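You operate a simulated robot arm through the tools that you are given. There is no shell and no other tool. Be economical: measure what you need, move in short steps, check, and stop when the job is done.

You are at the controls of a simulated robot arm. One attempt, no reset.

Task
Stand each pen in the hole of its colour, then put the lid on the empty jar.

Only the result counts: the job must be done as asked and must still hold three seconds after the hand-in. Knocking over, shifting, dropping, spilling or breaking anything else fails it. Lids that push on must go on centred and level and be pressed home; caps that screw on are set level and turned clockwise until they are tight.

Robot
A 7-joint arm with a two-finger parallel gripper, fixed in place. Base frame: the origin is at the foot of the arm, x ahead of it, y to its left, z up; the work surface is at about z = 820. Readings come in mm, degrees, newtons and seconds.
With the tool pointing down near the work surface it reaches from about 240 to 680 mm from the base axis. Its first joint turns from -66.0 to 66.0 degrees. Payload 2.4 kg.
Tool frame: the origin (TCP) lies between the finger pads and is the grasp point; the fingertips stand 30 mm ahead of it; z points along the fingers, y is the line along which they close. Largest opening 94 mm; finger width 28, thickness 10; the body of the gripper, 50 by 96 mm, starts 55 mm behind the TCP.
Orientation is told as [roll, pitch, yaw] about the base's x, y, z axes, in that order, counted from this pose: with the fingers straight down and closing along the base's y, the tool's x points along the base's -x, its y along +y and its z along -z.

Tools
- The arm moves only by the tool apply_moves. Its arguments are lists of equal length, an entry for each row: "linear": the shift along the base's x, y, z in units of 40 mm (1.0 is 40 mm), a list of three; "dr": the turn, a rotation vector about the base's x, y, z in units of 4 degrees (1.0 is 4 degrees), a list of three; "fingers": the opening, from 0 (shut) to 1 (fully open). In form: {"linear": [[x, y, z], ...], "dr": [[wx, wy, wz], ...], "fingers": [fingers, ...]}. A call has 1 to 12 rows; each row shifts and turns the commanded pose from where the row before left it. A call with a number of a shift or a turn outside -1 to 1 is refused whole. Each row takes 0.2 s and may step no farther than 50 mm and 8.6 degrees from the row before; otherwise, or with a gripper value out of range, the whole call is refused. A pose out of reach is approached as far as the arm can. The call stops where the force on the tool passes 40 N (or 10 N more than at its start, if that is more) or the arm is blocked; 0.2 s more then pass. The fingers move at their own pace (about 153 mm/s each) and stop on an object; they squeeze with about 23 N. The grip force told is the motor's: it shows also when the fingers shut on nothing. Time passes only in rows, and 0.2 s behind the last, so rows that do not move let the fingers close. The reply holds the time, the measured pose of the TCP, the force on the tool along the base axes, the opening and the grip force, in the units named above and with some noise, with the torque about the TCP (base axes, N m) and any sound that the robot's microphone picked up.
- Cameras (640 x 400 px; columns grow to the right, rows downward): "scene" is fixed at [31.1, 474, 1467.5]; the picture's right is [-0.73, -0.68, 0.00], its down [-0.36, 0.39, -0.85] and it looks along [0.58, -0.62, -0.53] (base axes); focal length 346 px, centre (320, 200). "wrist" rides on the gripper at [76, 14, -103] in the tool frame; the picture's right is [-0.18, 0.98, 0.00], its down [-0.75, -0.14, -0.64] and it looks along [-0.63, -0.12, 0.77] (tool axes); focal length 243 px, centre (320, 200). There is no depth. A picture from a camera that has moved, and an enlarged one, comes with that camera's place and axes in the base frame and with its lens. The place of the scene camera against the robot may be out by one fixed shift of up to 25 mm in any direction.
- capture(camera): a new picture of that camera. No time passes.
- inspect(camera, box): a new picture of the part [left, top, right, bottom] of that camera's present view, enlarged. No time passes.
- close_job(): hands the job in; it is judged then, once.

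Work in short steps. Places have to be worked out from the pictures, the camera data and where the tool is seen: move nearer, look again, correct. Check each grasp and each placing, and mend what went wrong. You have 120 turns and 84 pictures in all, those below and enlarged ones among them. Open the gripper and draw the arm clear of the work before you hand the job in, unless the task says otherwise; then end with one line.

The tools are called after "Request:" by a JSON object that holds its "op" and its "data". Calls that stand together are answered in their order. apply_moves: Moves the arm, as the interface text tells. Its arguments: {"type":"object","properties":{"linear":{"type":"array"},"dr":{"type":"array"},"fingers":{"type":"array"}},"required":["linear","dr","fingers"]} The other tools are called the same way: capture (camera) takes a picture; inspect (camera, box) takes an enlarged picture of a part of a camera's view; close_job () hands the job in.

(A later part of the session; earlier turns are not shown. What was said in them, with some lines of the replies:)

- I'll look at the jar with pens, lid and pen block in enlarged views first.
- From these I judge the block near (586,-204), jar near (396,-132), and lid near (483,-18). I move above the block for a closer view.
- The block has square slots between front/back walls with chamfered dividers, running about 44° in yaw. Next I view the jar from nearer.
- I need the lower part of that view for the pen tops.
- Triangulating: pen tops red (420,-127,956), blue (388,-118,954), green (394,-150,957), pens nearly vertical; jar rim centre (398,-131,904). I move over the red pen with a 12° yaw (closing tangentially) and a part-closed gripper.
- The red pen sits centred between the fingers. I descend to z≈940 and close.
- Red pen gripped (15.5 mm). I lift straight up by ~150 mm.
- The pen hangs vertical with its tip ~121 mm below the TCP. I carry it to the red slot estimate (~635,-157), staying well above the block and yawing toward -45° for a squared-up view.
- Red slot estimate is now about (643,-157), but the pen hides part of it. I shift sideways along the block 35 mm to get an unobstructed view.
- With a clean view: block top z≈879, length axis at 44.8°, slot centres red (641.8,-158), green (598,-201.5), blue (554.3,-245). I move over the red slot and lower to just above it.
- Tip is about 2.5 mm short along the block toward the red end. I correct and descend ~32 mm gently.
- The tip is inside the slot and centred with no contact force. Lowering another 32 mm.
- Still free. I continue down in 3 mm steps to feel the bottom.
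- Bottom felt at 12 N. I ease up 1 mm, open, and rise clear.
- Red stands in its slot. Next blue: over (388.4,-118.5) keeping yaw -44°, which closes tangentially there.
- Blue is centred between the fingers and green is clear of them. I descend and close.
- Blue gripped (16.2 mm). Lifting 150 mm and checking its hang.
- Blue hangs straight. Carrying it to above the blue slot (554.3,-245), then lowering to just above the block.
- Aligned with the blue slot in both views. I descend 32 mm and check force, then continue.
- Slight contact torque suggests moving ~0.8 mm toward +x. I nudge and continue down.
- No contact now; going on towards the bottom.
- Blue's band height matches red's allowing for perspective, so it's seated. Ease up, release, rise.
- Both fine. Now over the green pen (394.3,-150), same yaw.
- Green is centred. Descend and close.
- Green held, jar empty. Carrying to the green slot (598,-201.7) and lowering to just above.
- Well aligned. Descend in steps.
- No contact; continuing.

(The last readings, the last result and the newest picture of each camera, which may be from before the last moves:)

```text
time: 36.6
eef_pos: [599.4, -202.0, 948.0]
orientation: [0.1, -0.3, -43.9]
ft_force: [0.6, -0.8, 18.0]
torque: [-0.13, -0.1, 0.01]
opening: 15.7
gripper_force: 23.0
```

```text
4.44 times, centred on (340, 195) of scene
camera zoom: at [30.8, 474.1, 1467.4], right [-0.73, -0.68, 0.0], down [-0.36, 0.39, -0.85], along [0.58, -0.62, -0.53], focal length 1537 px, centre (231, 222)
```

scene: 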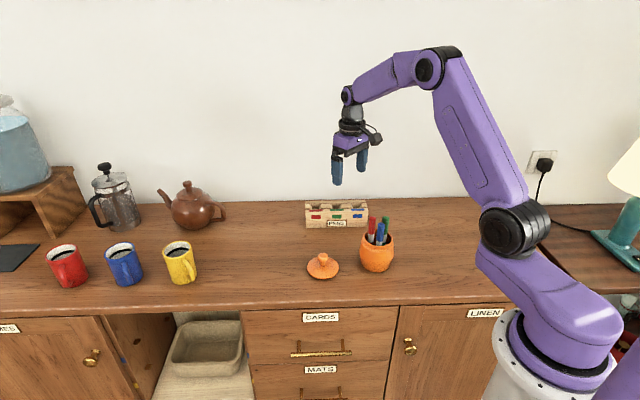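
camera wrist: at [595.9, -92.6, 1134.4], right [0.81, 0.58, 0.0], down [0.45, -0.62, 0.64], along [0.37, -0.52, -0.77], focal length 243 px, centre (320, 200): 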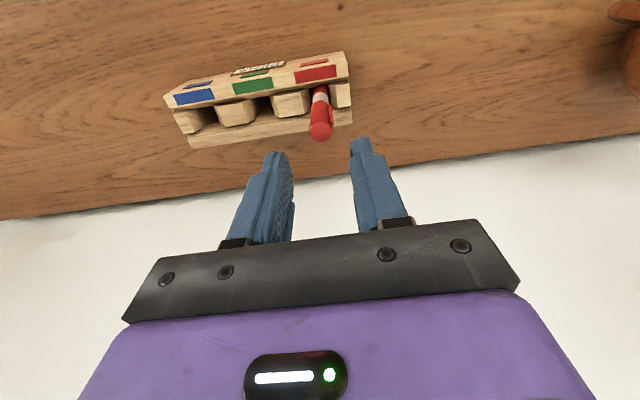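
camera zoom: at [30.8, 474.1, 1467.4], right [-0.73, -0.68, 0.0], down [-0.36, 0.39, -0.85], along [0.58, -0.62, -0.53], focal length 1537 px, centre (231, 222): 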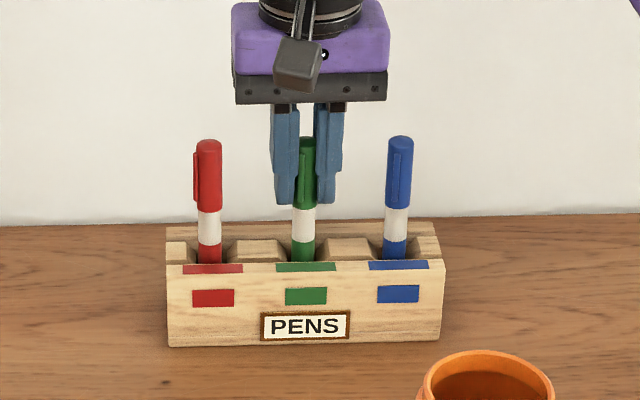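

Seated at the same height as the others. Release and rise, then move toward the lid for a close view.

Request:
{"op": "apply_moves", "data": {"linear": [[0, 0, 0.06], [0, 0, 0], [0, 0, 0], [0, 0, 0.5], [0, 0, 0.8], [0, 0, 0.8]], "dr": [[0, 0, 0], [0, 0, 0], [0, 0, 0], [0, 0, 0], [0, 0, 0], [0, 0, 0]], "fingers": [0, 0.4, 0.4, 0.4, 0.4, 0.4]}}

Request:
{"op": "apply_moves", "data": {"linear": [[-0.65, 0.9, 0], [-0.65, 0.9, 0], [-0.65, 0.9, 0], [-0.65, 0.9, 0], [-0.65, 0.9, 0]], "dr": [[0, 0, 1], [0, 0, 1], [0, 0, 1], [0, 0, 1], [0, 0, 1]], "fingers": [0.6, 0.6, 0.6, 0.6, 0.6]}}

Request:
{"op": "capture", "data": {"camera": "wrist"}}

Request:
{"op": "inspect", "data": {"camera": "scene", "box": [295, 140, 415, 290]}}

```text
time: 38.0
eef_pos: [599.4, -199.0, 1033.1]
orientation: [0.0, 0.0, -44.0]
ft_force: [-1.0, 0.0, 0.4]
torque: [0.01, -0.02, 0.03]
opening: 37.4
gripper_force: 0.0
```

```text
time: 39.2
eef_pos: [466.3, -22.2, 1034.6]
orientation: [0.1, -0.1, -24.0]
ft_force: [0.5, 0.5, 0.3]
torque: [0.0, 0.01, 0.02]
opening: 56.3
gripper_force: 0.0
```

```text
44 pictures are left
camera wrist: at [400.5, 22.9, 1137.6], right [0.57, 0.82, 0.0], down [0.63, -0.43, 0.64], along [0.53, -0.36, -0.77], focal length 243 px, centre (320, 200)
```

wrist: 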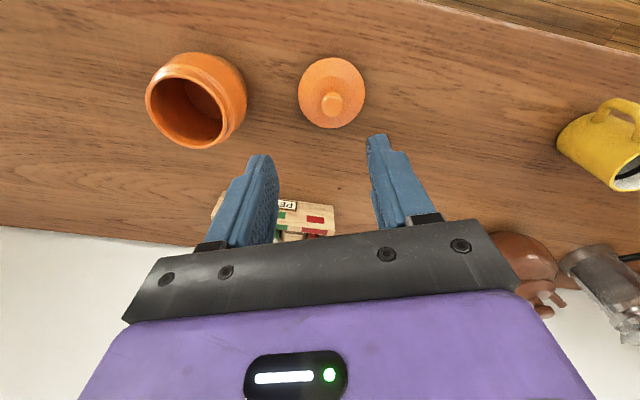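

```text
2.67 times, centred on (355, 215) of scene
camera zoom: at [31.2, 474.0, 1467.4], right [-0.73, -0.68, 0.0], down [-0.36, 0.39, -0.85], along [0.58, -0.62, -0.53], focal length 922 px, centre (227, 160)
```

zoom: 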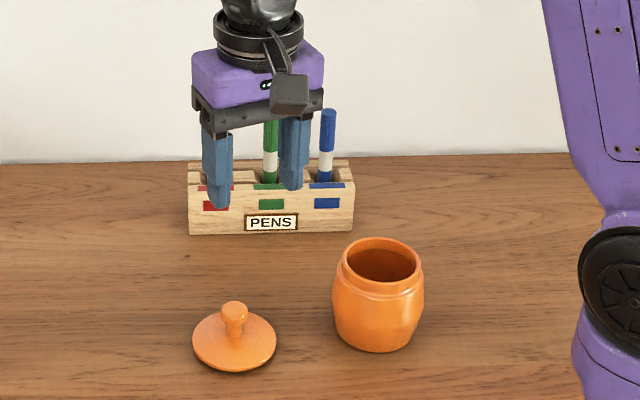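

Now zoom on lid and jar here, then take a second viewpoint.

Request:
{"op": "inspect", "data": {"camera": "wrist", "box": [270, 40, 390, 140]}}

Request:
{"op": "inspect", "data": {"camera": "wrist", "box": [130, 40, 260, 160]}}

Request:
{"op": "apply_moves", "data": {"linear": [[-0.3, 0.2, -0.8], [-0.3, 0.2, -0.8]], "dr": [[0, 0, 0], [0, 0, 0]], "fingers": [0.6, 0.6]}}

Request:
{"op": "capture", "data": {"camera": "wrist"}}

```text
4.00 times, centred on (330, 90) of wrist
camera zoom: at [400.5, 22.9, 1137.6], right [0.57, 0.82, 0.0], down [0.63, -0.43, 0.64], along [0.53, -0.36, -0.77], focal length 970 px, centre (280, 640)
```

zoom: 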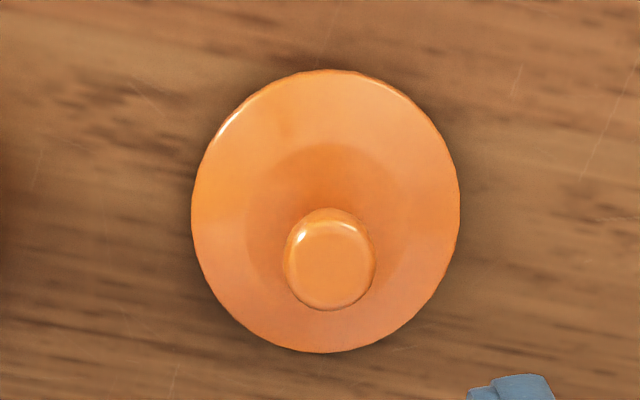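

```text
3.33 times, centred on (195, 100) of wrist
camera zoom: at [400.5, 22.9, 1137.6], right [0.57, 0.82, 0.0], down [0.63, -0.43, 0.64], along [0.53, -0.36, -0.77], focal length 809 px, centre (737, 533)
```

zoom: 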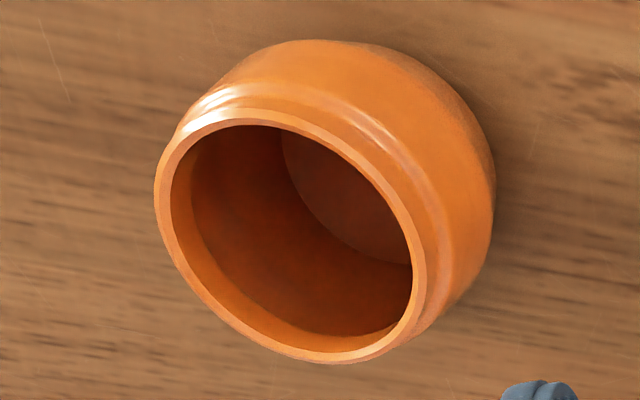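

```text
time: 39.8
eef_pos: [442.7, -4.9, 968.7]
orientation: [0.0, 0.0, -23.9]
ft_force: [0.0, 0.3, -0.3]
torque: [0.0, -0.03, 0.0]
opening: 56.4
gripper_force: 0.0
```

```text
40 pictures are left
camera wrist: at [378.3, 39.7, 1072.7], right [0.57, 0.82, 0.0], down [0.63, -0.43, 0.64], along [0.53, -0.36, -0.77], focal length 243 px, centre (320, 200)
```

wrist: 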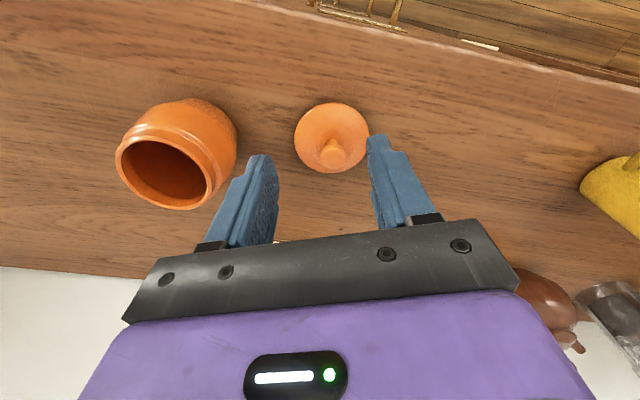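

Request:
{"op": "inspect", "data": {"camera": "wrist", "box": [270, 80, 390, 180]}}

Request:
{"op": "inspect", "data": {"camera": "wrist", "box": [110, 90, 240, 210]}}

```text
4.00 times, centred on (330, 130) of wrist
camera zoom: at [378.3, 39.7, 1072.7], right [0.57, 0.82, 0.0], down [0.63, -0.43, 0.64], along [0.53, -0.36, -0.77], focal length 970 px, centre (280, 480)
```

zoom: 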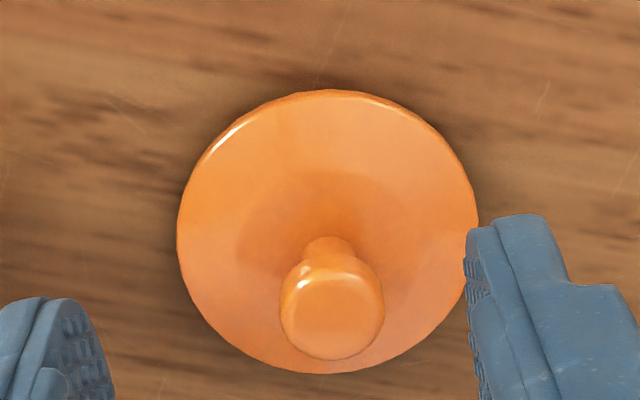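

```text
3.33 times, centred on (175, 150) of wrist
camera zoom: at [378.3, 39.7, 1072.7], right [0.57, 0.82, 0.0], down [0.63, -0.43, 0.64], along [0.53, -0.36, -0.77], focal length 809 px, centre (803, 367)
```

zoom: 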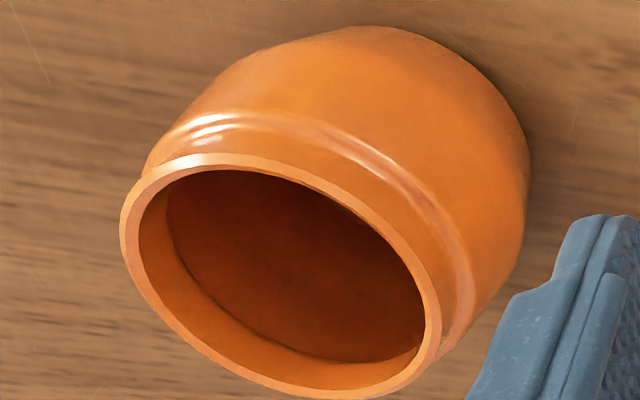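

Triangulation gives lid knob top at (483.8,-18.4,867), and jar rim centre about (397.5,-131.2,907). I move over the knob and lower partway to check.

Request:
{"op": "apply_moves", "data": {"linear": [[0.515, -0.17, 0], [0.515, -0.17, 0], [0, 0, -0.7], [0, 0, -0.7], [0, 0, 0]], "dr": [[0, 0, 0], [0, 0, 0], [0, 0, 0], [0, 0, 0], [0, 0, 0]], "fingers": [0.6, 0.6, 0.6, 0.6, 0.6]}}

Request:
{"op": "inspect", "data": {"camera": "wrist", "box": [220, 60, 420, 220]}}

Request:
{"op": "inspect", "data": {"camera": "scene", "box": [285, 205, 365, 285]}}

```text
time: 41.0
eef_pos: [486.2, -19.9, 912.8]
orientation: [-0.1, 0.0, -24.1]
ft_force: [1.0, -0.5, 0.2]
torque: [-0.01, 0.01, 0.02]
opening: 56.3
gripper_force: 0.1
```

```text
2.50 times, centred on (320, 140) of wrist
camera zoom: at [421.5, 24.8, 1015.8], right [0.57, 0.82, 0.0], down [0.63, -0.43, 0.64], along [0.53, -0.36, -0.77], focal length 606 px, centre (320, 350)
```

zoom: 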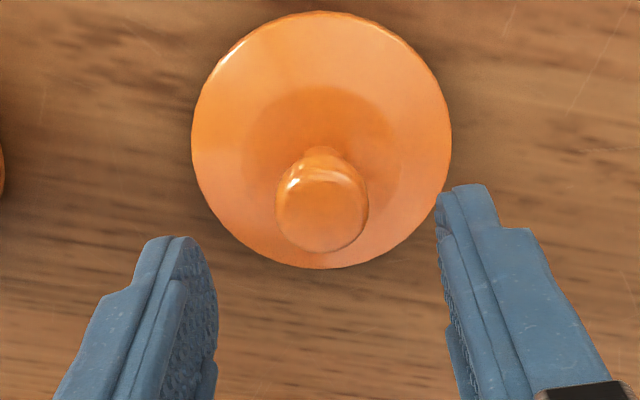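

```text
5.00 times, centred on (325, 245) of scene
camera zoom: at [31.1, 474.0, 1467.5], right [-0.73, -0.68, 0.0], down [-0.36, 0.39, -0.85], along [0.58, -0.62, -0.53], focal length 1730 px, centre (295, -25)
```

zoom: 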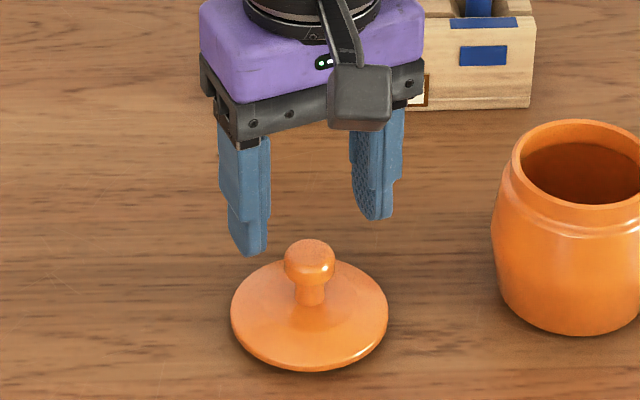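

The knob is centred. Descend to z≈872 (tips above the lid dome) and close on the knob.

Request:
{"op": "apply_moves", "data": {"linear": [[0, 0, -0.5], [0, 0, -0.4], [0, 0, -0.1], [0, 0, 0], [0, 0, 0], [0, 0, 0]], "dr": [[0, 0, 0], [0, 0, 0], [0, 0, 0], [0, 0, 0], [0, 0, 0], [0, 0, 0]], "fingers": [0.6, 0.6, 0.6, 0.6, 0, 0]}}

Request:
{"op": "inspect", "data": {"camera": "scene", "box": [285, 205, 365, 285]}}

```text
time: 42.4
eef_pos: [486.7, -19.3, 872.4]
orientation: [0.0, 0.0, -24.1]
ft_force: [-0.1, 0.2, 0.3]
torque: [-0.03, 0.0, 0.0]
opening: 25.1
gripper_force: 22.5
```

```text
5.00 times, centred on (325, 245) of scene
camera zoom: at [31.2, 474.0, 1467.5], right [-0.73, -0.68, 0.0], down [-0.36, 0.39, -0.85], along [0.58, -0.62, -0.53], focal length 1730 px, centre (295, -25)
```

zoom: 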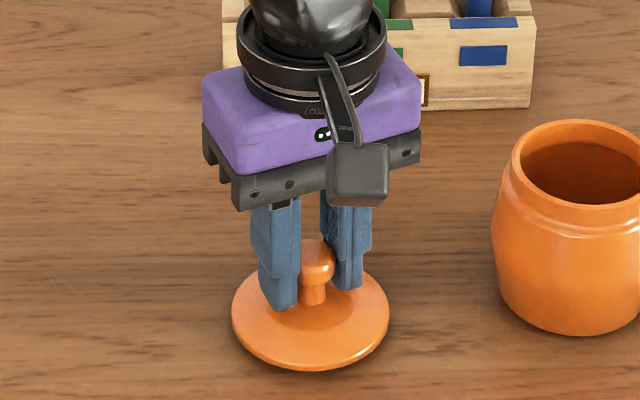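

Knob gripped (25 mm). Lift ~110 mm and check the lid is level.

Request:
{"op": "apply_moves", "data": {"linear": [[0, 0, 0.3], [0, 0, 0.7], [0, 0, 0.9], [0, 0, 0.9], [0, 0, 0]], "dr": [[0, 0, 0], [0, 0, 0], [0, 0, 0], [0, 0, 0], [0, 0, 0]], "fingers": [0, 0, 0, 0, 0]}}

Request:
{"op": "inspect", "data": {"camera": "scene", "box": [285, 165, 405, 285]}}

Request:
{"op": "inspect", "data": {"camera": "wrist", "box": [220, 60, 420, 220]}}

```text
time: 43.6
eef_pos: [485.4, -18.6, 987.4]
orientation: [0.0, 0.0, -24.0]
ft_force: [-0.2, 0.1, -1.0]
torque: [0.04, 0.02, 0.0]
opening: 25.1
gripper_force: 23.2
```

```text
3.33 times, centred on (345, 225) of scene
camera zoom: at [31.1, 474.0, 1467.5], right [-0.73, -0.68, 0.0], down [-0.36, 0.39, -0.85], along [0.58, -0.62, -0.53], focal length 1153 px, centre (237, 117)
```

zoom: 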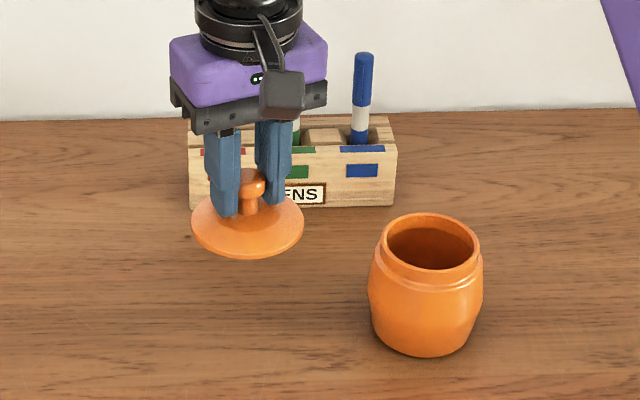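

```text
2.50 times, centred on (320, 140) of wrist
camera zoom: at [421.0, 25.4, 1091.3], right [0.57, 0.82, 0.0], down [0.63, -0.43, 0.64], along [0.53, -0.36, -0.77], focal length 606 px, centre (320, 350)
```

zoom: 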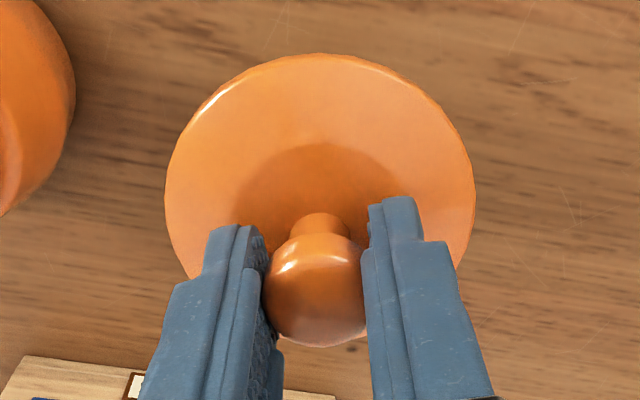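

Request:
{"op": "inspect", "data": {"camera": "scene", "box": [315, 205, 385, 255]}}

```text
8.00 times, centred on (350, 230) of scene
camera zoom: at [31.1, 474.0, 1467.5], right [-0.73, -0.68, 0.0], down [-0.36, 0.39, -0.85], along [0.58, -0.62, -0.53], focal length 2767 px, centre (80, -40)
```

zoom: 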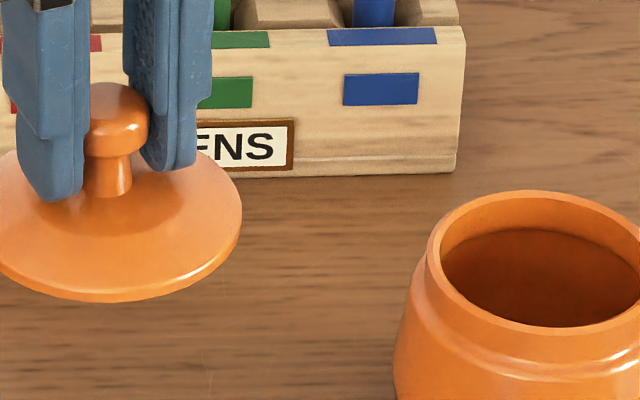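

The lid is level. I move it over the jar (shift -86.7,-112.6), still ~28 mm above the rim, and check the alignment.

Request:
{"op": "apply_moves", "data": {"linear": [[-0.542, -0.704, 0], [-0.542, -0.704, 0], [-0.542, -0.704, 0], [-0.542, -0.704, 0], [0, 0, 0]], "dr": [[0, 0, 0], [0, 0, 0], [0, 0, 0], [0, 0, 0], [0, 0, 0]], "fingers": [0, 0, 0, 0, 0]}}

Request:
{"op": "inspect", "data": {"camera": "scene", "box": [340, 195, 420, 275]}}

Request:
{"op": "inspect", "data": {"camera": "wrist", "box": [220, 40, 420, 200]}}

```text
time: 44.8
eef_pos: [400.9, -133.9, 985.7]
orientation: [0.0, 0.0, -24.0]
ft_force: [0.0, -0.4, -0.1]
torque: [-0.01, 0.0, 0.01]
opening: 24.9
gripper_force: 23.6
```

```text
5.00 times, centred on (380, 235) of scene
camera zoom: at [31.2, 474.0, 1467.5], right [-0.73, -0.68, 0.0], down [-0.36, 0.39, -0.85], along [0.58, -0.62, -0.53], focal length 1730 px, centre (20, 25)
```

zoom: 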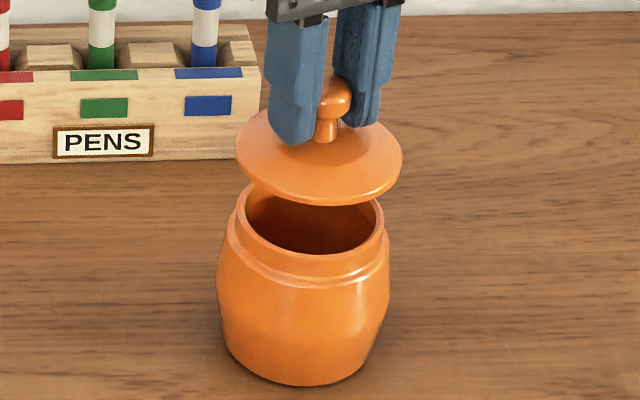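

```text
2.50 times, centred on (320, 120) of wrist
camera zoom: at [336.4, -89.0, 1089.6], right [0.57, 0.82, 0.0], down [0.63, -0.44, 0.64], along [0.53, -0.36, -0.77], focal length 606 px, centre (320, 400)
```

zoom: 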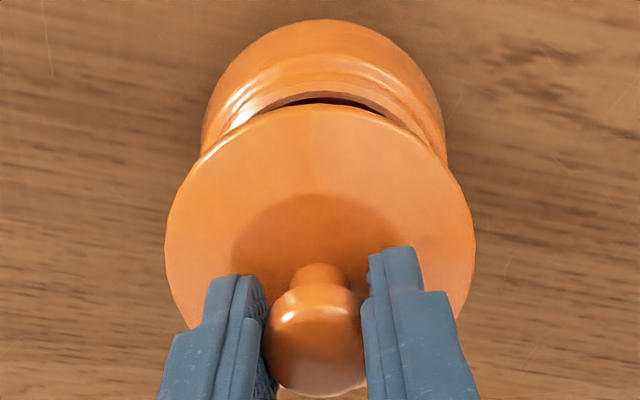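

Scene view shows good alignment across its view; the other axis is poorly resolved. I rotate the hand (with lid) by +68° about vertical for an orthogonal wrist view.

Request:
{"op": "apply_moves", "data": {"linear": [[0, 0, 0], [0, 0, 0], [0, 0, 0], [0, 0, 0], [0, 0, 0], [0, 0, 0], [0, 0, 0], [0, 0, 0], [0, 0, 0], [0, 0, 0], [0, 0, 0], [0, 0, 0]], "dr": [[0, 0, 1], [0, 0, 1], [0, 0, 1], [0, 0, 1], [0, 0, 1], [0, 0, 1], [0, 0, 1], [0, 0, 1], [0, 0, 1], [0, 0, 1], [0, 0, 1], [0, 0, 1]], "fingers": [0, 0, 0, 0, 0, 0, 0, 0, 0, 0, 0, 0]}}

Request:
{"op": "apply_moves", "data": {"linear": [[0, 0, 0], [0, 0, 0], [0, 0, 0], [0, 0, 0], [0, 0, 0], [0, 0, 0]], "dr": [[0, 0, 1], [0, 0, 1], [0, 0, 1], [0, 0, 1], [0, 0, 1], [0, 0, 0]], "fingers": [0, 0, 0, 0, 0, 0]}}

Request:
{"op": "inspect", "data": {"camera": "wrist", "box": [220, 40, 420, 200]}}

Request:
{"op": "inspect", "data": {"camera": "scene", "box": [340, 195, 420, 275]}}

```text
time: 47.4
eef_pos: [398.6, -132.3, 985.1]
orientation: [0.1, 0.0, 24.2]
ft_force: [-0.3, -0.6, -0.7]
torque: [-0.03, -0.01, 0.04]
opening: 25.1
gripper_force: 23.2
```

```text
time: 48.8
eef_pos: [398.7, -131.6, 984.2]
orientation: [-0.1, 0.0, 44.1]
ft_force: [0.1, -0.6, 0.2]
torque: [0.01, -0.01, 0.05]
opening: 25.0
gripper_force: 22.8
```

```text
2.50 times, centred on (320, 120) of wrist
camera zoom: at [334.1, -174.4, 1087.9], right [-0.55, 0.83, 0.0], down [0.64, 0.42, 0.64], along [0.54, 0.35, -0.77], focal length 606 px, centre (320, 400)
```

zoom: 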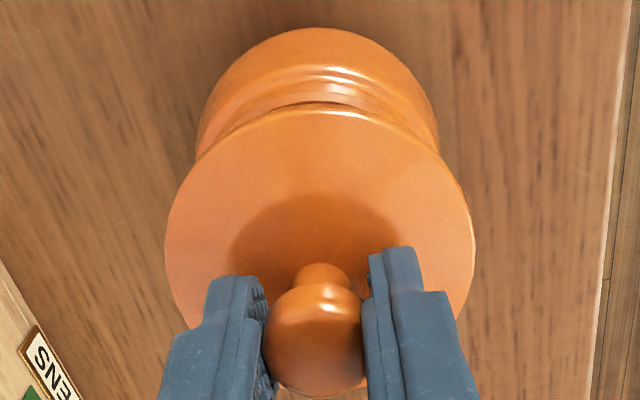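

```text
5.00 times, centred on (380, 235) of scene
camera zoom: at [31.1, 474.0, 1467.5], right [-0.73, -0.68, 0.0], down [-0.36, 0.39, -0.85], along [0.58, -0.62, -0.53], focal length 1730 px, centre (20, 25)
```

zoom: 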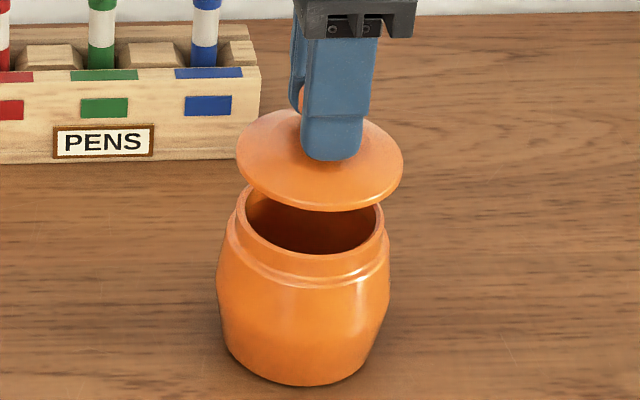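

Lowering the lid to ~7 mm above the rim for a finer comparison in both views.

Request:
{"op": "apply_moves", "data": {"linear": [[0, 0, -0.2], [0, 0, -0.2], [0, 0, 0]], "dr": [[0, 0, 0], [0, 0, 0], [0, 0, 0]], "fingers": [0, 0, 0]}}

Request:
{"op": "inspect", "data": {"camera": "wrist", "box": [260, 40, 380, 130]}}

Request:
{"op": "inspect", "data": {"camera": "scene", "box": [350, 210, 410, 280]}}

```text
time: 49.6
eef_pos: [398.6, -134.3, 967.6]
orientation: [0.1, 0.0, 44.1]
ft_force: [-0.7, 0.0, -0.2]
torque: [-0.01, 0.01, 0.0]
opening: 25.0
gripper_force: 23.0
```

```text
4.44 times, centred on (320, 85) of wrist
camera zoom: at [333.7, -175.4, 1071.9], right [-0.55, 0.83, 0.0], down [0.64, 0.42, 0.64], along [0.54, 0.35, -0.77], focal length 1078 px, centre (320, 711)
```

zoom: 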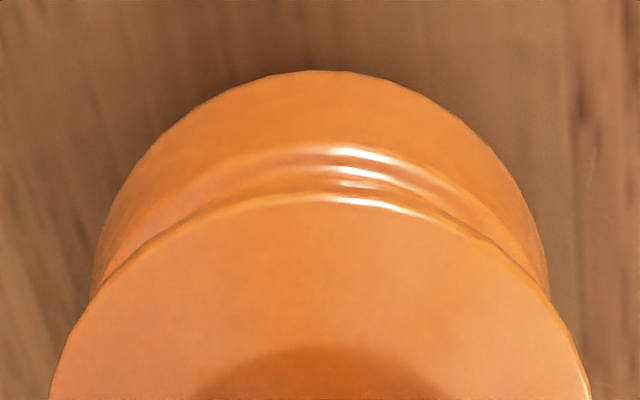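

```text
5.71 times, centred on (380, 245) of scene
camera zoom: at [31.2, 474.0, 1467.5], right [-0.73, -0.68, 0.0], down [-0.36, 0.39, -0.85], along [0.58, -0.62, -0.53], focal length 1977 px, centre (-23, -57)
```

zoom: 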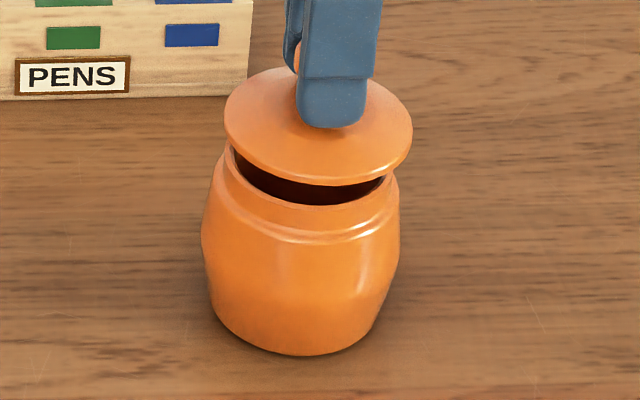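

Request:
{"op": "inspect", "data": {"camera": "scene", "box": [354, 215, 394, 250]}}

Request:
{"op": "inspect", "data": {"camera": "scene", "box": [382, 215, 402, 250]}}

```text
11.43 times, centred on (374, 232) of scene
camera zoom: at [31.2, 474.0, 1467.5], right [-0.73, -0.68, 0.0], down [-0.36, 0.39, -0.85], along [0.58, -0.62, -0.53], focal length 3953 px, centre (-297, -171)
```

zoom: 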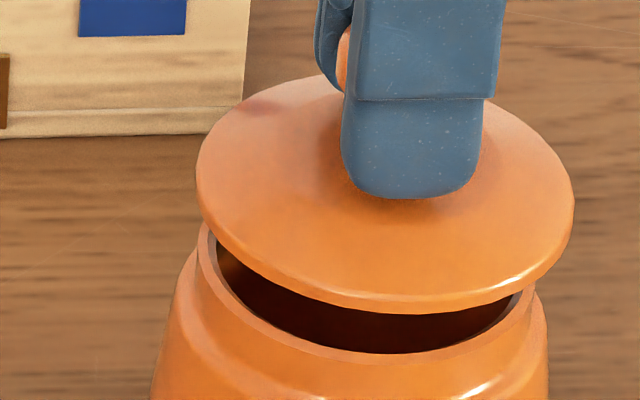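

```text
11.43 times, centred on (392, 232) of scene
camera zoom: at [31.2, 474.0, 1467.5], right [-0.73, -0.68, 0.0], down [-0.36, 0.39, -0.85], along [0.58, -0.62, -0.53], focal length 3953 px, centre (-503, -171)
```

zoom: 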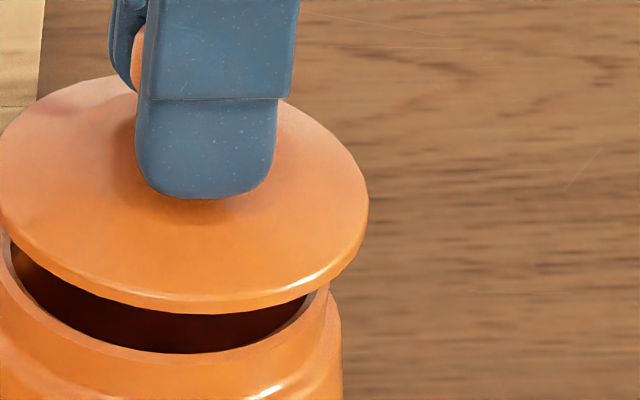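

Scene zoom shows the lid ~2.3 mm off toward image right; I shift by (+1.6,+1.5) and re-check.

Request:
{"op": "apply_moves", "data": {"linear": [[0.04, 0.0375, 0], [0, 0, 0], [0, 0, 0]], "dr": [[0, 0, 0], [0, 0, 0], [0, 0, 0]], "fingers": [0, 0, 0]}}

Request:
{"op": "inspect", "data": {"camera": "scene", "box": [354, 215, 394, 250]}}

Request:
{"op": "inspect", "data": {"camera": "wrist", "box": [250, 40, 390, 150]}}

```text
time: 50.4
eef_pos: [400.5, -132.2, 966.6]
orientation: [0.1, 0.0, 44.1]
ft_force: [-0.7, 0.1, -0.9]
torque: [-0.01, -0.01, 0.02]
opening: 25.3
gripper_force: 23.1
```

```text
11.43 times, centred on (374, 232) of scene
camera zoom: at [31.1, 474.0, 1467.5], right [-0.73, -0.68, 0.0], down [-0.36, 0.39, -0.85], along [0.58, -0.62, -0.53], focal length 3953 px, centre (-297, -171)
```

zoom: 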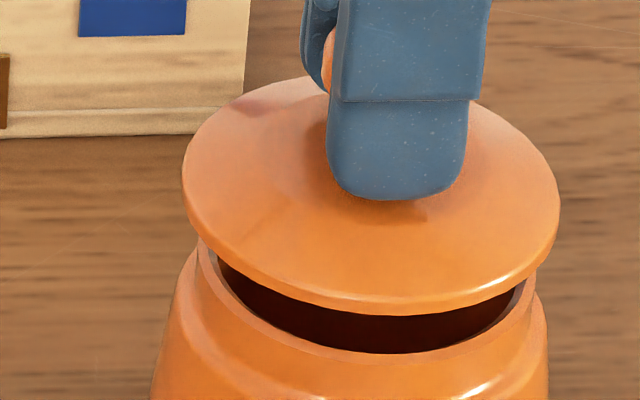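

```text
3.64 times, centred on (320, 95) of wrist
camera zoom: at [335.8, -173.2, 1071.6], right [-0.55, 0.83, 0.0], down [0.64, 0.42, 0.64], along [0.54, 0.35, -0.77], focal length 882 px, centre (320, 582)
```

zoom: 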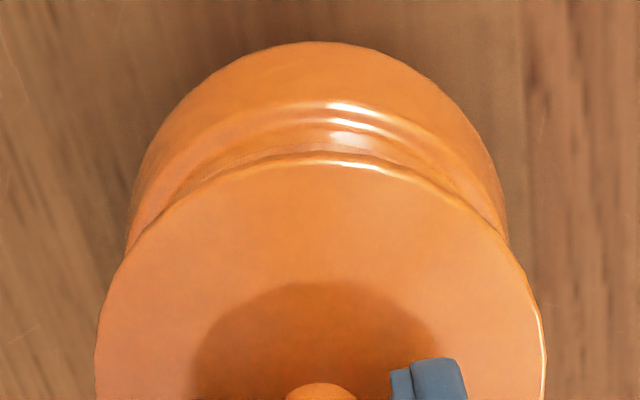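

Nearly centred in both views; a 0.6 mm tweak, then I lower gently in 2 mm steps.

Request:
{"op": "apply_moves", "data": {"linear": [[0.005, -0.015, 0], [0, 0, -0.05], [0, 0, -0.05], [0, 0, -0.05], [0, 0, 0]], "dr": [[0, 0, 0], [0, 0, 0], [0, 0, 0], [0, 0, 0], [0, 0, 0]], "fingers": [0, 0, 0, 0, 0]}}

```text
time: 51.6
eef_pos: [401.7, -131.1, 962.9]
orientation: [0.0, 0.0, 44.1]
ft_force: [0.4, 0.8, 0.2]
torque: [0.01, 0.02, 0.01]
opening: 24.9
gripper_force: 23.3
```

Request:
{"op": "apply_moves", "data": {"linear": [[0, 0, -0.05], [0, 0, -0.05], [0, 0, -0.05], [0, 0, 0]], "dr": [[0, 0, 0], [0, 0, 0], [0, 0, 0], [0, 0, 0]], "fingers": [0, 0, 0, 0]}}

Request:
{"op": "inspect", "data": {"camera": "scene", "box": [354, 215, 394, 250]}}

```text
time: 52.6
eef_pos: [401.2, -131.4, 956.4]
orientation: [-0.1, 0.0, 43.9]
ft_force: [-0.1, 0.6, -0.2]
torque: [-0.01, -0.02, -0.02]
opening: 24.8
gripper_force: 23.7
```

```text
11.43 times, centred on (374, 232) of scene
camera zoom: at [31.1, 474.0, 1467.5], right [-0.73, -0.68, 0.0], down [-0.36, 0.39, -0.85], along [0.58, -0.62, -0.53], focal length 3953 px, centre (-297, -171)
```

zoom: 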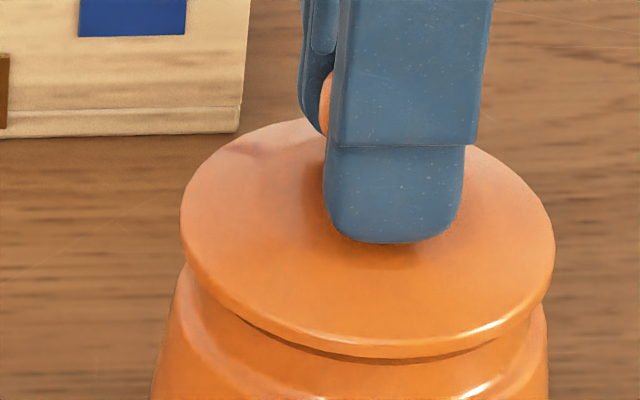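

Lid is about to meet the rim and is centred in this view. Continue lowering.

Request:
{"op": "apply_moves", "data": {"linear": [[0, 0, -0.03], [0, 0, -0.03], [0, 0, -0.03], [0, 0, 0]], "dr": [[0, 0, 0], [0, 0, 0], [0, 0, 0], [0, 0, 0]], "fingers": [0, 0, 0, 0]}}

Request:
{"op": "inspect", "data": {"camera": "scene", "box": [354, 215, 394, 250]}}

Request:
{"op": "inspect", "data": {"camera": "wrist", "box": [250, 40, 390, 150]}}

```text
time: 53.6
eef_pos: [401.0, -132.6, 952.9]
orientation: [0.1, 0.0, 44.0]
ft_force: [-0.4, -0.8, -1.0]
torque: [0.0, -0.02, -0.01]
opening: 24.8
gripper_force: 23.0
```

```text
11.43 times, centred on (374, 232) of scene
camera zoom: at [31.1, 474.0, 1467.5], right [-0.73, -0.68, 0.0], down [-0.36, 0.39, -0.85], along [0.58, -0.62, -0.53], focal length 3953 px, centre (-297, -171)
```

zoom: 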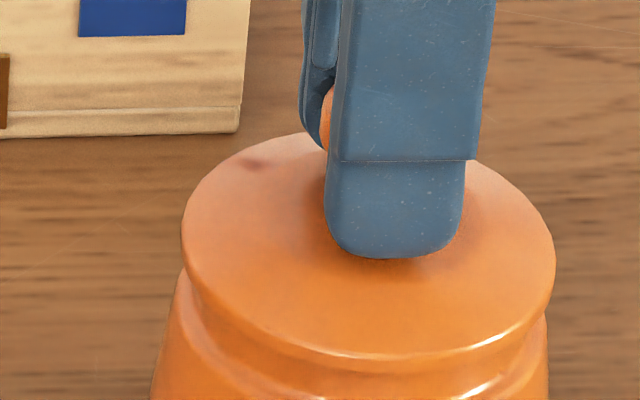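

```text
3.64 times, centred on (320, 95) of wrist
camera zoom: at [335.2, -173.8, 1056.1], right [-0.55, 0.83, 0.0], down [0.64, 0.42, 0.64], along [0.54, 0.35, -0.77], focal length 882 px, centre (320, 582)
```

zoom: 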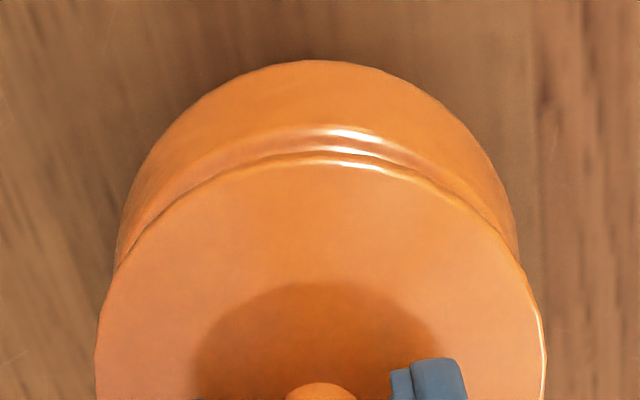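

No contact yet. Small shift (+0.4,-0.7) per the wrist view, then lower on.

Request:
{"op": "apply_moves", "data": {"linear": [[0.01, -0.0175, 0], [0, 0, -0.03], [0, 0, -0.03], [0, 0, 0]], "dr": [[0, 0, 0], [0, 0, 0], [0, 0, 0], [0, 0, 0]], "fingers": [0, 0, 0, 0]}}

```text
time: 54.6
eef_pos: [400.9, -131.8, 950.0]
orientation: [0.0, 0.0, 44.0]
ft_force: [-5.3, 1.9, 12.6]
torque: [0.12, 0.13, 0.04]
opening: 25.0
gripper_force: 23.3
heard: snap
```

A snap was heard with 12.6 N contact. Check the seating.

Request:
{"op": "inspect", "data": {"camera": "scene", "box": [350, 210, 406, 275]}}

Request:
{"op": "inspect", "data": {"camera": "wrist", "box": [250, 40, 390, 150]}}

```text
6.15 times, centred on (378, 242) of scene
camera zoom: at [30.8, 474.1, 1467.4], right [-0.73, -0.68, 0.0], down [-0.36, 0.39, -0.85], along [0.58, -0.62, -0.53], focal length 2129 px, centre (-37, -62)
```

zoom: 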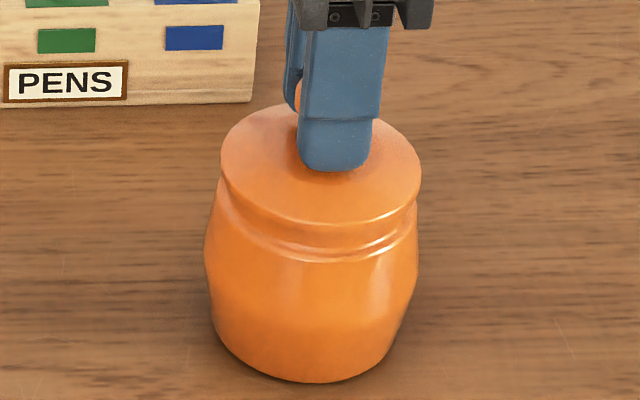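

```text
3.64 times, centred on (320, 95) of wrist
camera zoom: at [335.7, -174.3, 1054.6], right [-0.55, 0.83, 0.0], down [0.64, 0.42, 0.64], along [0.54, 0.35, -0.77], focal length 882 px, centre (320, 582)
```

zoom: 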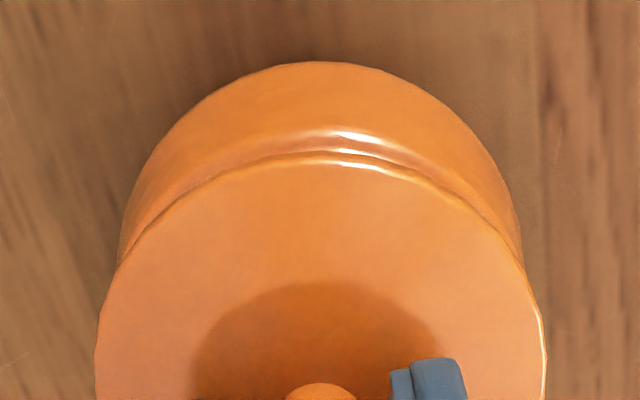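

It appears seated and centred. I press a further few mm of command to make sure it is home.

Request:
{"op": "apply_moves", "data": {"linear": [[0, 0, -0.05], [0, 0, -0.05], [0, 0, 0]], "dr": [[0, 0, 0], [0, 0, 0], [0, 0, 0]], "fingers": [0, 0, 0]}}

```text
time: 55.4
eef_pos: [400.9, -131.3, 946.8]
orientation: [-0.1, 0.0, 44.1]
ft_force: [-3.3, 3.0, 18.8]
torque: [0.19, 0.02, 0.02]
opening: 25.0
gripper_force: 23.3
```

Request:
{"op": "apply_moves", "data": {"linear": [[0, 0, -0.05], [0, 0, -0.05], [0, 0, 0]], "dr": [[0, 0, 0], [0, 0, 0], [0, 0, 0]], "fingers": [0, 0, 0]}}

Request:
{"op": "inspect", "data": {"camera": "scene", "box": [350, 210, 406, 275]}}

```text
time: 55.8
eef_pos: [402.3, -131.4, 947.3]
orientation: [0.0, -0.1, 44.0]
ft_force: [-3.8, 2.8, 13.5]
torque: [-0.08, 0.12, -0.06]
opening: 25.0
gripper_force: 23.5
stopped in row 2: the force on the tool passed its limit at 46 N (the readings are from after the stop); the commanded pose is now the measured one
```

```text
6.15 times, centred on (378, 242) of scene
camera zoom: at [30.9, 474.1, 1467.4], right [-0.73, -0.68, 0.0], down [-0.36, 0.39, -0.85], along [0.58, -0.62, -0.53], focal length 2129 px, centre (-37, -62)
```

zoom: 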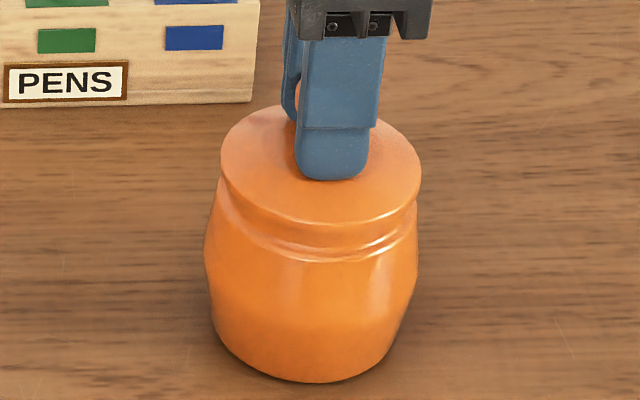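

The lid didn't move further under 46 N, so it is home. Ease up 1 mm, release and rise.

Request:
{"op": "apply_moves", "data": {"linear": [[0, 0, 0.03], [0, 0, 0], [0, 0, 0], [0, 0, 0.3], [0, 0, 0.7], [0, 0, 0.9], [0, 0, 0.9]], "dr": [[0, 0, 0], [0, 0, 0], [0, 0, 0], [0, 0, 0], [0, 0, 0], [0, 0, 0], [0, 0, 0]], "fingers": [0, 0.55, 0.55, 0.55, 0.55, 0.55, 0.55]}}

Request:
{"op": "inspect", "data": {"camera": "scene", "box": [350, 210, 406, 275]}}

Request:
{"op": "inspect", "data": {"camera": "wrist", "box": [220, 20, 420, 180]}}

```text
time: 57.4
eef_pos: [402.1, -135.8, 1058.7]
orientation: [0.0, 0.0, 44.0]
ft_force: [-0.6, 0.2, -0.5]
torque: [0.01, 0.0, 0.02]
opening: 51.8
gripper_force: 0.1
```

```text
6.15 times, centred on (378, 242) of scene
camera zoom: at [31.1, 474.0, 1467.5], right [-0.73, -0.68, 0.0], down [-0.36, 0.39, -0.85], along [0.58, -0.62, -0.53], focal length 2129 px, centre (-37, -62)
```

zoom: 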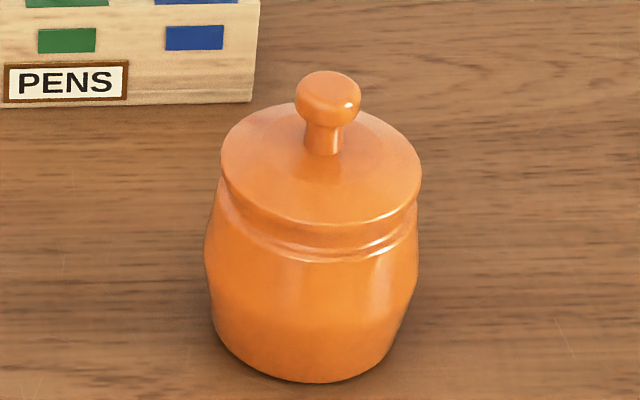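

```text
2.50 times, centred on (320, 100) of wrist
camera zoom: at [336.5, -176.6, 1162.3], right [-0.55, 0.83, 0.0], down [0.64, 0.42, 0.64], along [0.54, 0.35, -0.77], focal length 606 px, centre (320, 450)
```

zoom: 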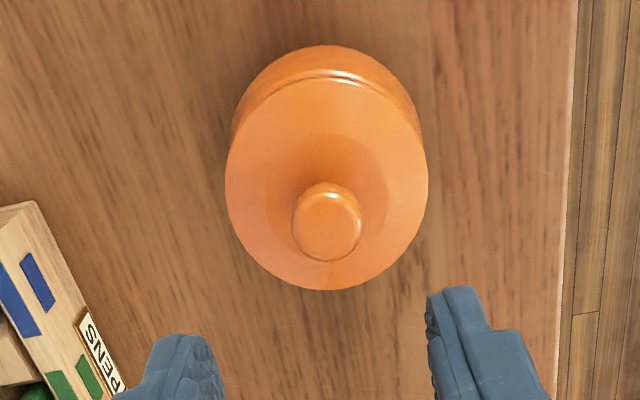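

Lid is on, level and centred. I draw the arm up and away and take a last overview.

Request:
{"op": "apply_moves", "data": {"linear": [[0, 0, 0.9], [0, 0.2, 0.9], [0, 0.4, 0.5], [0, 0, 0]], "dr": [[0, 0, 0], [0, 0, 0], [0, 0, 0], [0, 0, 0]], "fingers": [1, 1, 1, 1]}}

Request:
{"op": "capture", "data": {"camera": "scene"}}

Request:
{"op": "inspect", "data": {"camera": "scene", "box": [290, 160, 410, 280]}}

```text
time: 58.4
eef_pos: [402.6, -107.4, 1152.3]
orientation: [-0.1, -0.1, 44.1]
ft_force: [0.0, 0.6, -0.3]
torque: [0.01, 0.0, 0.02]
opening: 94.0
gripper_force: 0.1
```

```text
13 pictures are left
```

scene: 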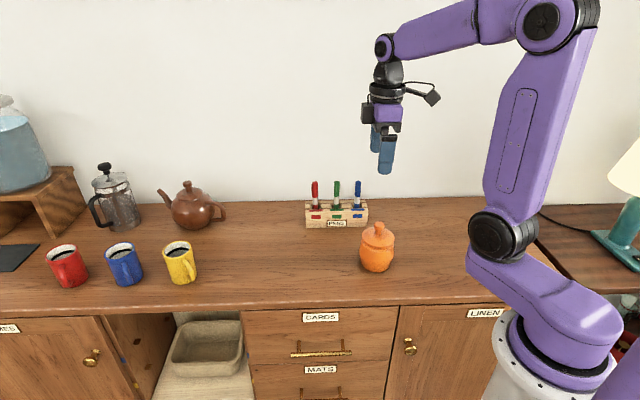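

```text
3.33 times, centred on (350, 220) of scene
camera zoom: at [31.1, 474.0, 1467.5], right [-0.73, -0.68, 0.0], down [-0.36, 0.39, -0.85], along [0.58, -0.62, -0.53], focal length 1153 px, centre (220, 133)
```

zoom: 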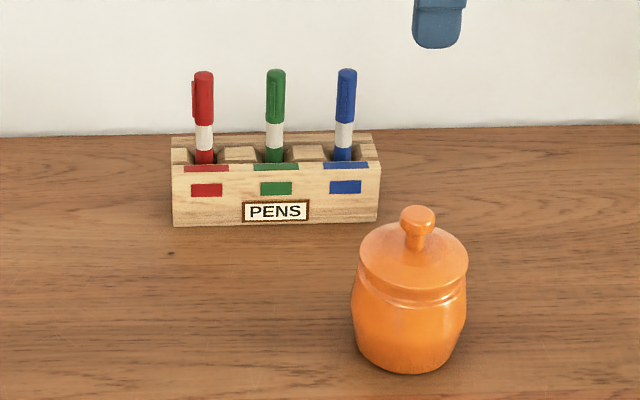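

All three pens stand in their colour slots, the lid is on, and nothing else has moved. Handing in.

Request:
{"op": "close_job", "data": {}}

```text
The job is handed in.
```

The red, green and blue pens each stand in the hole of their own colour; the lid is on the empty jar, level and pressed home (I heard it snap), with the arm drawn clear.
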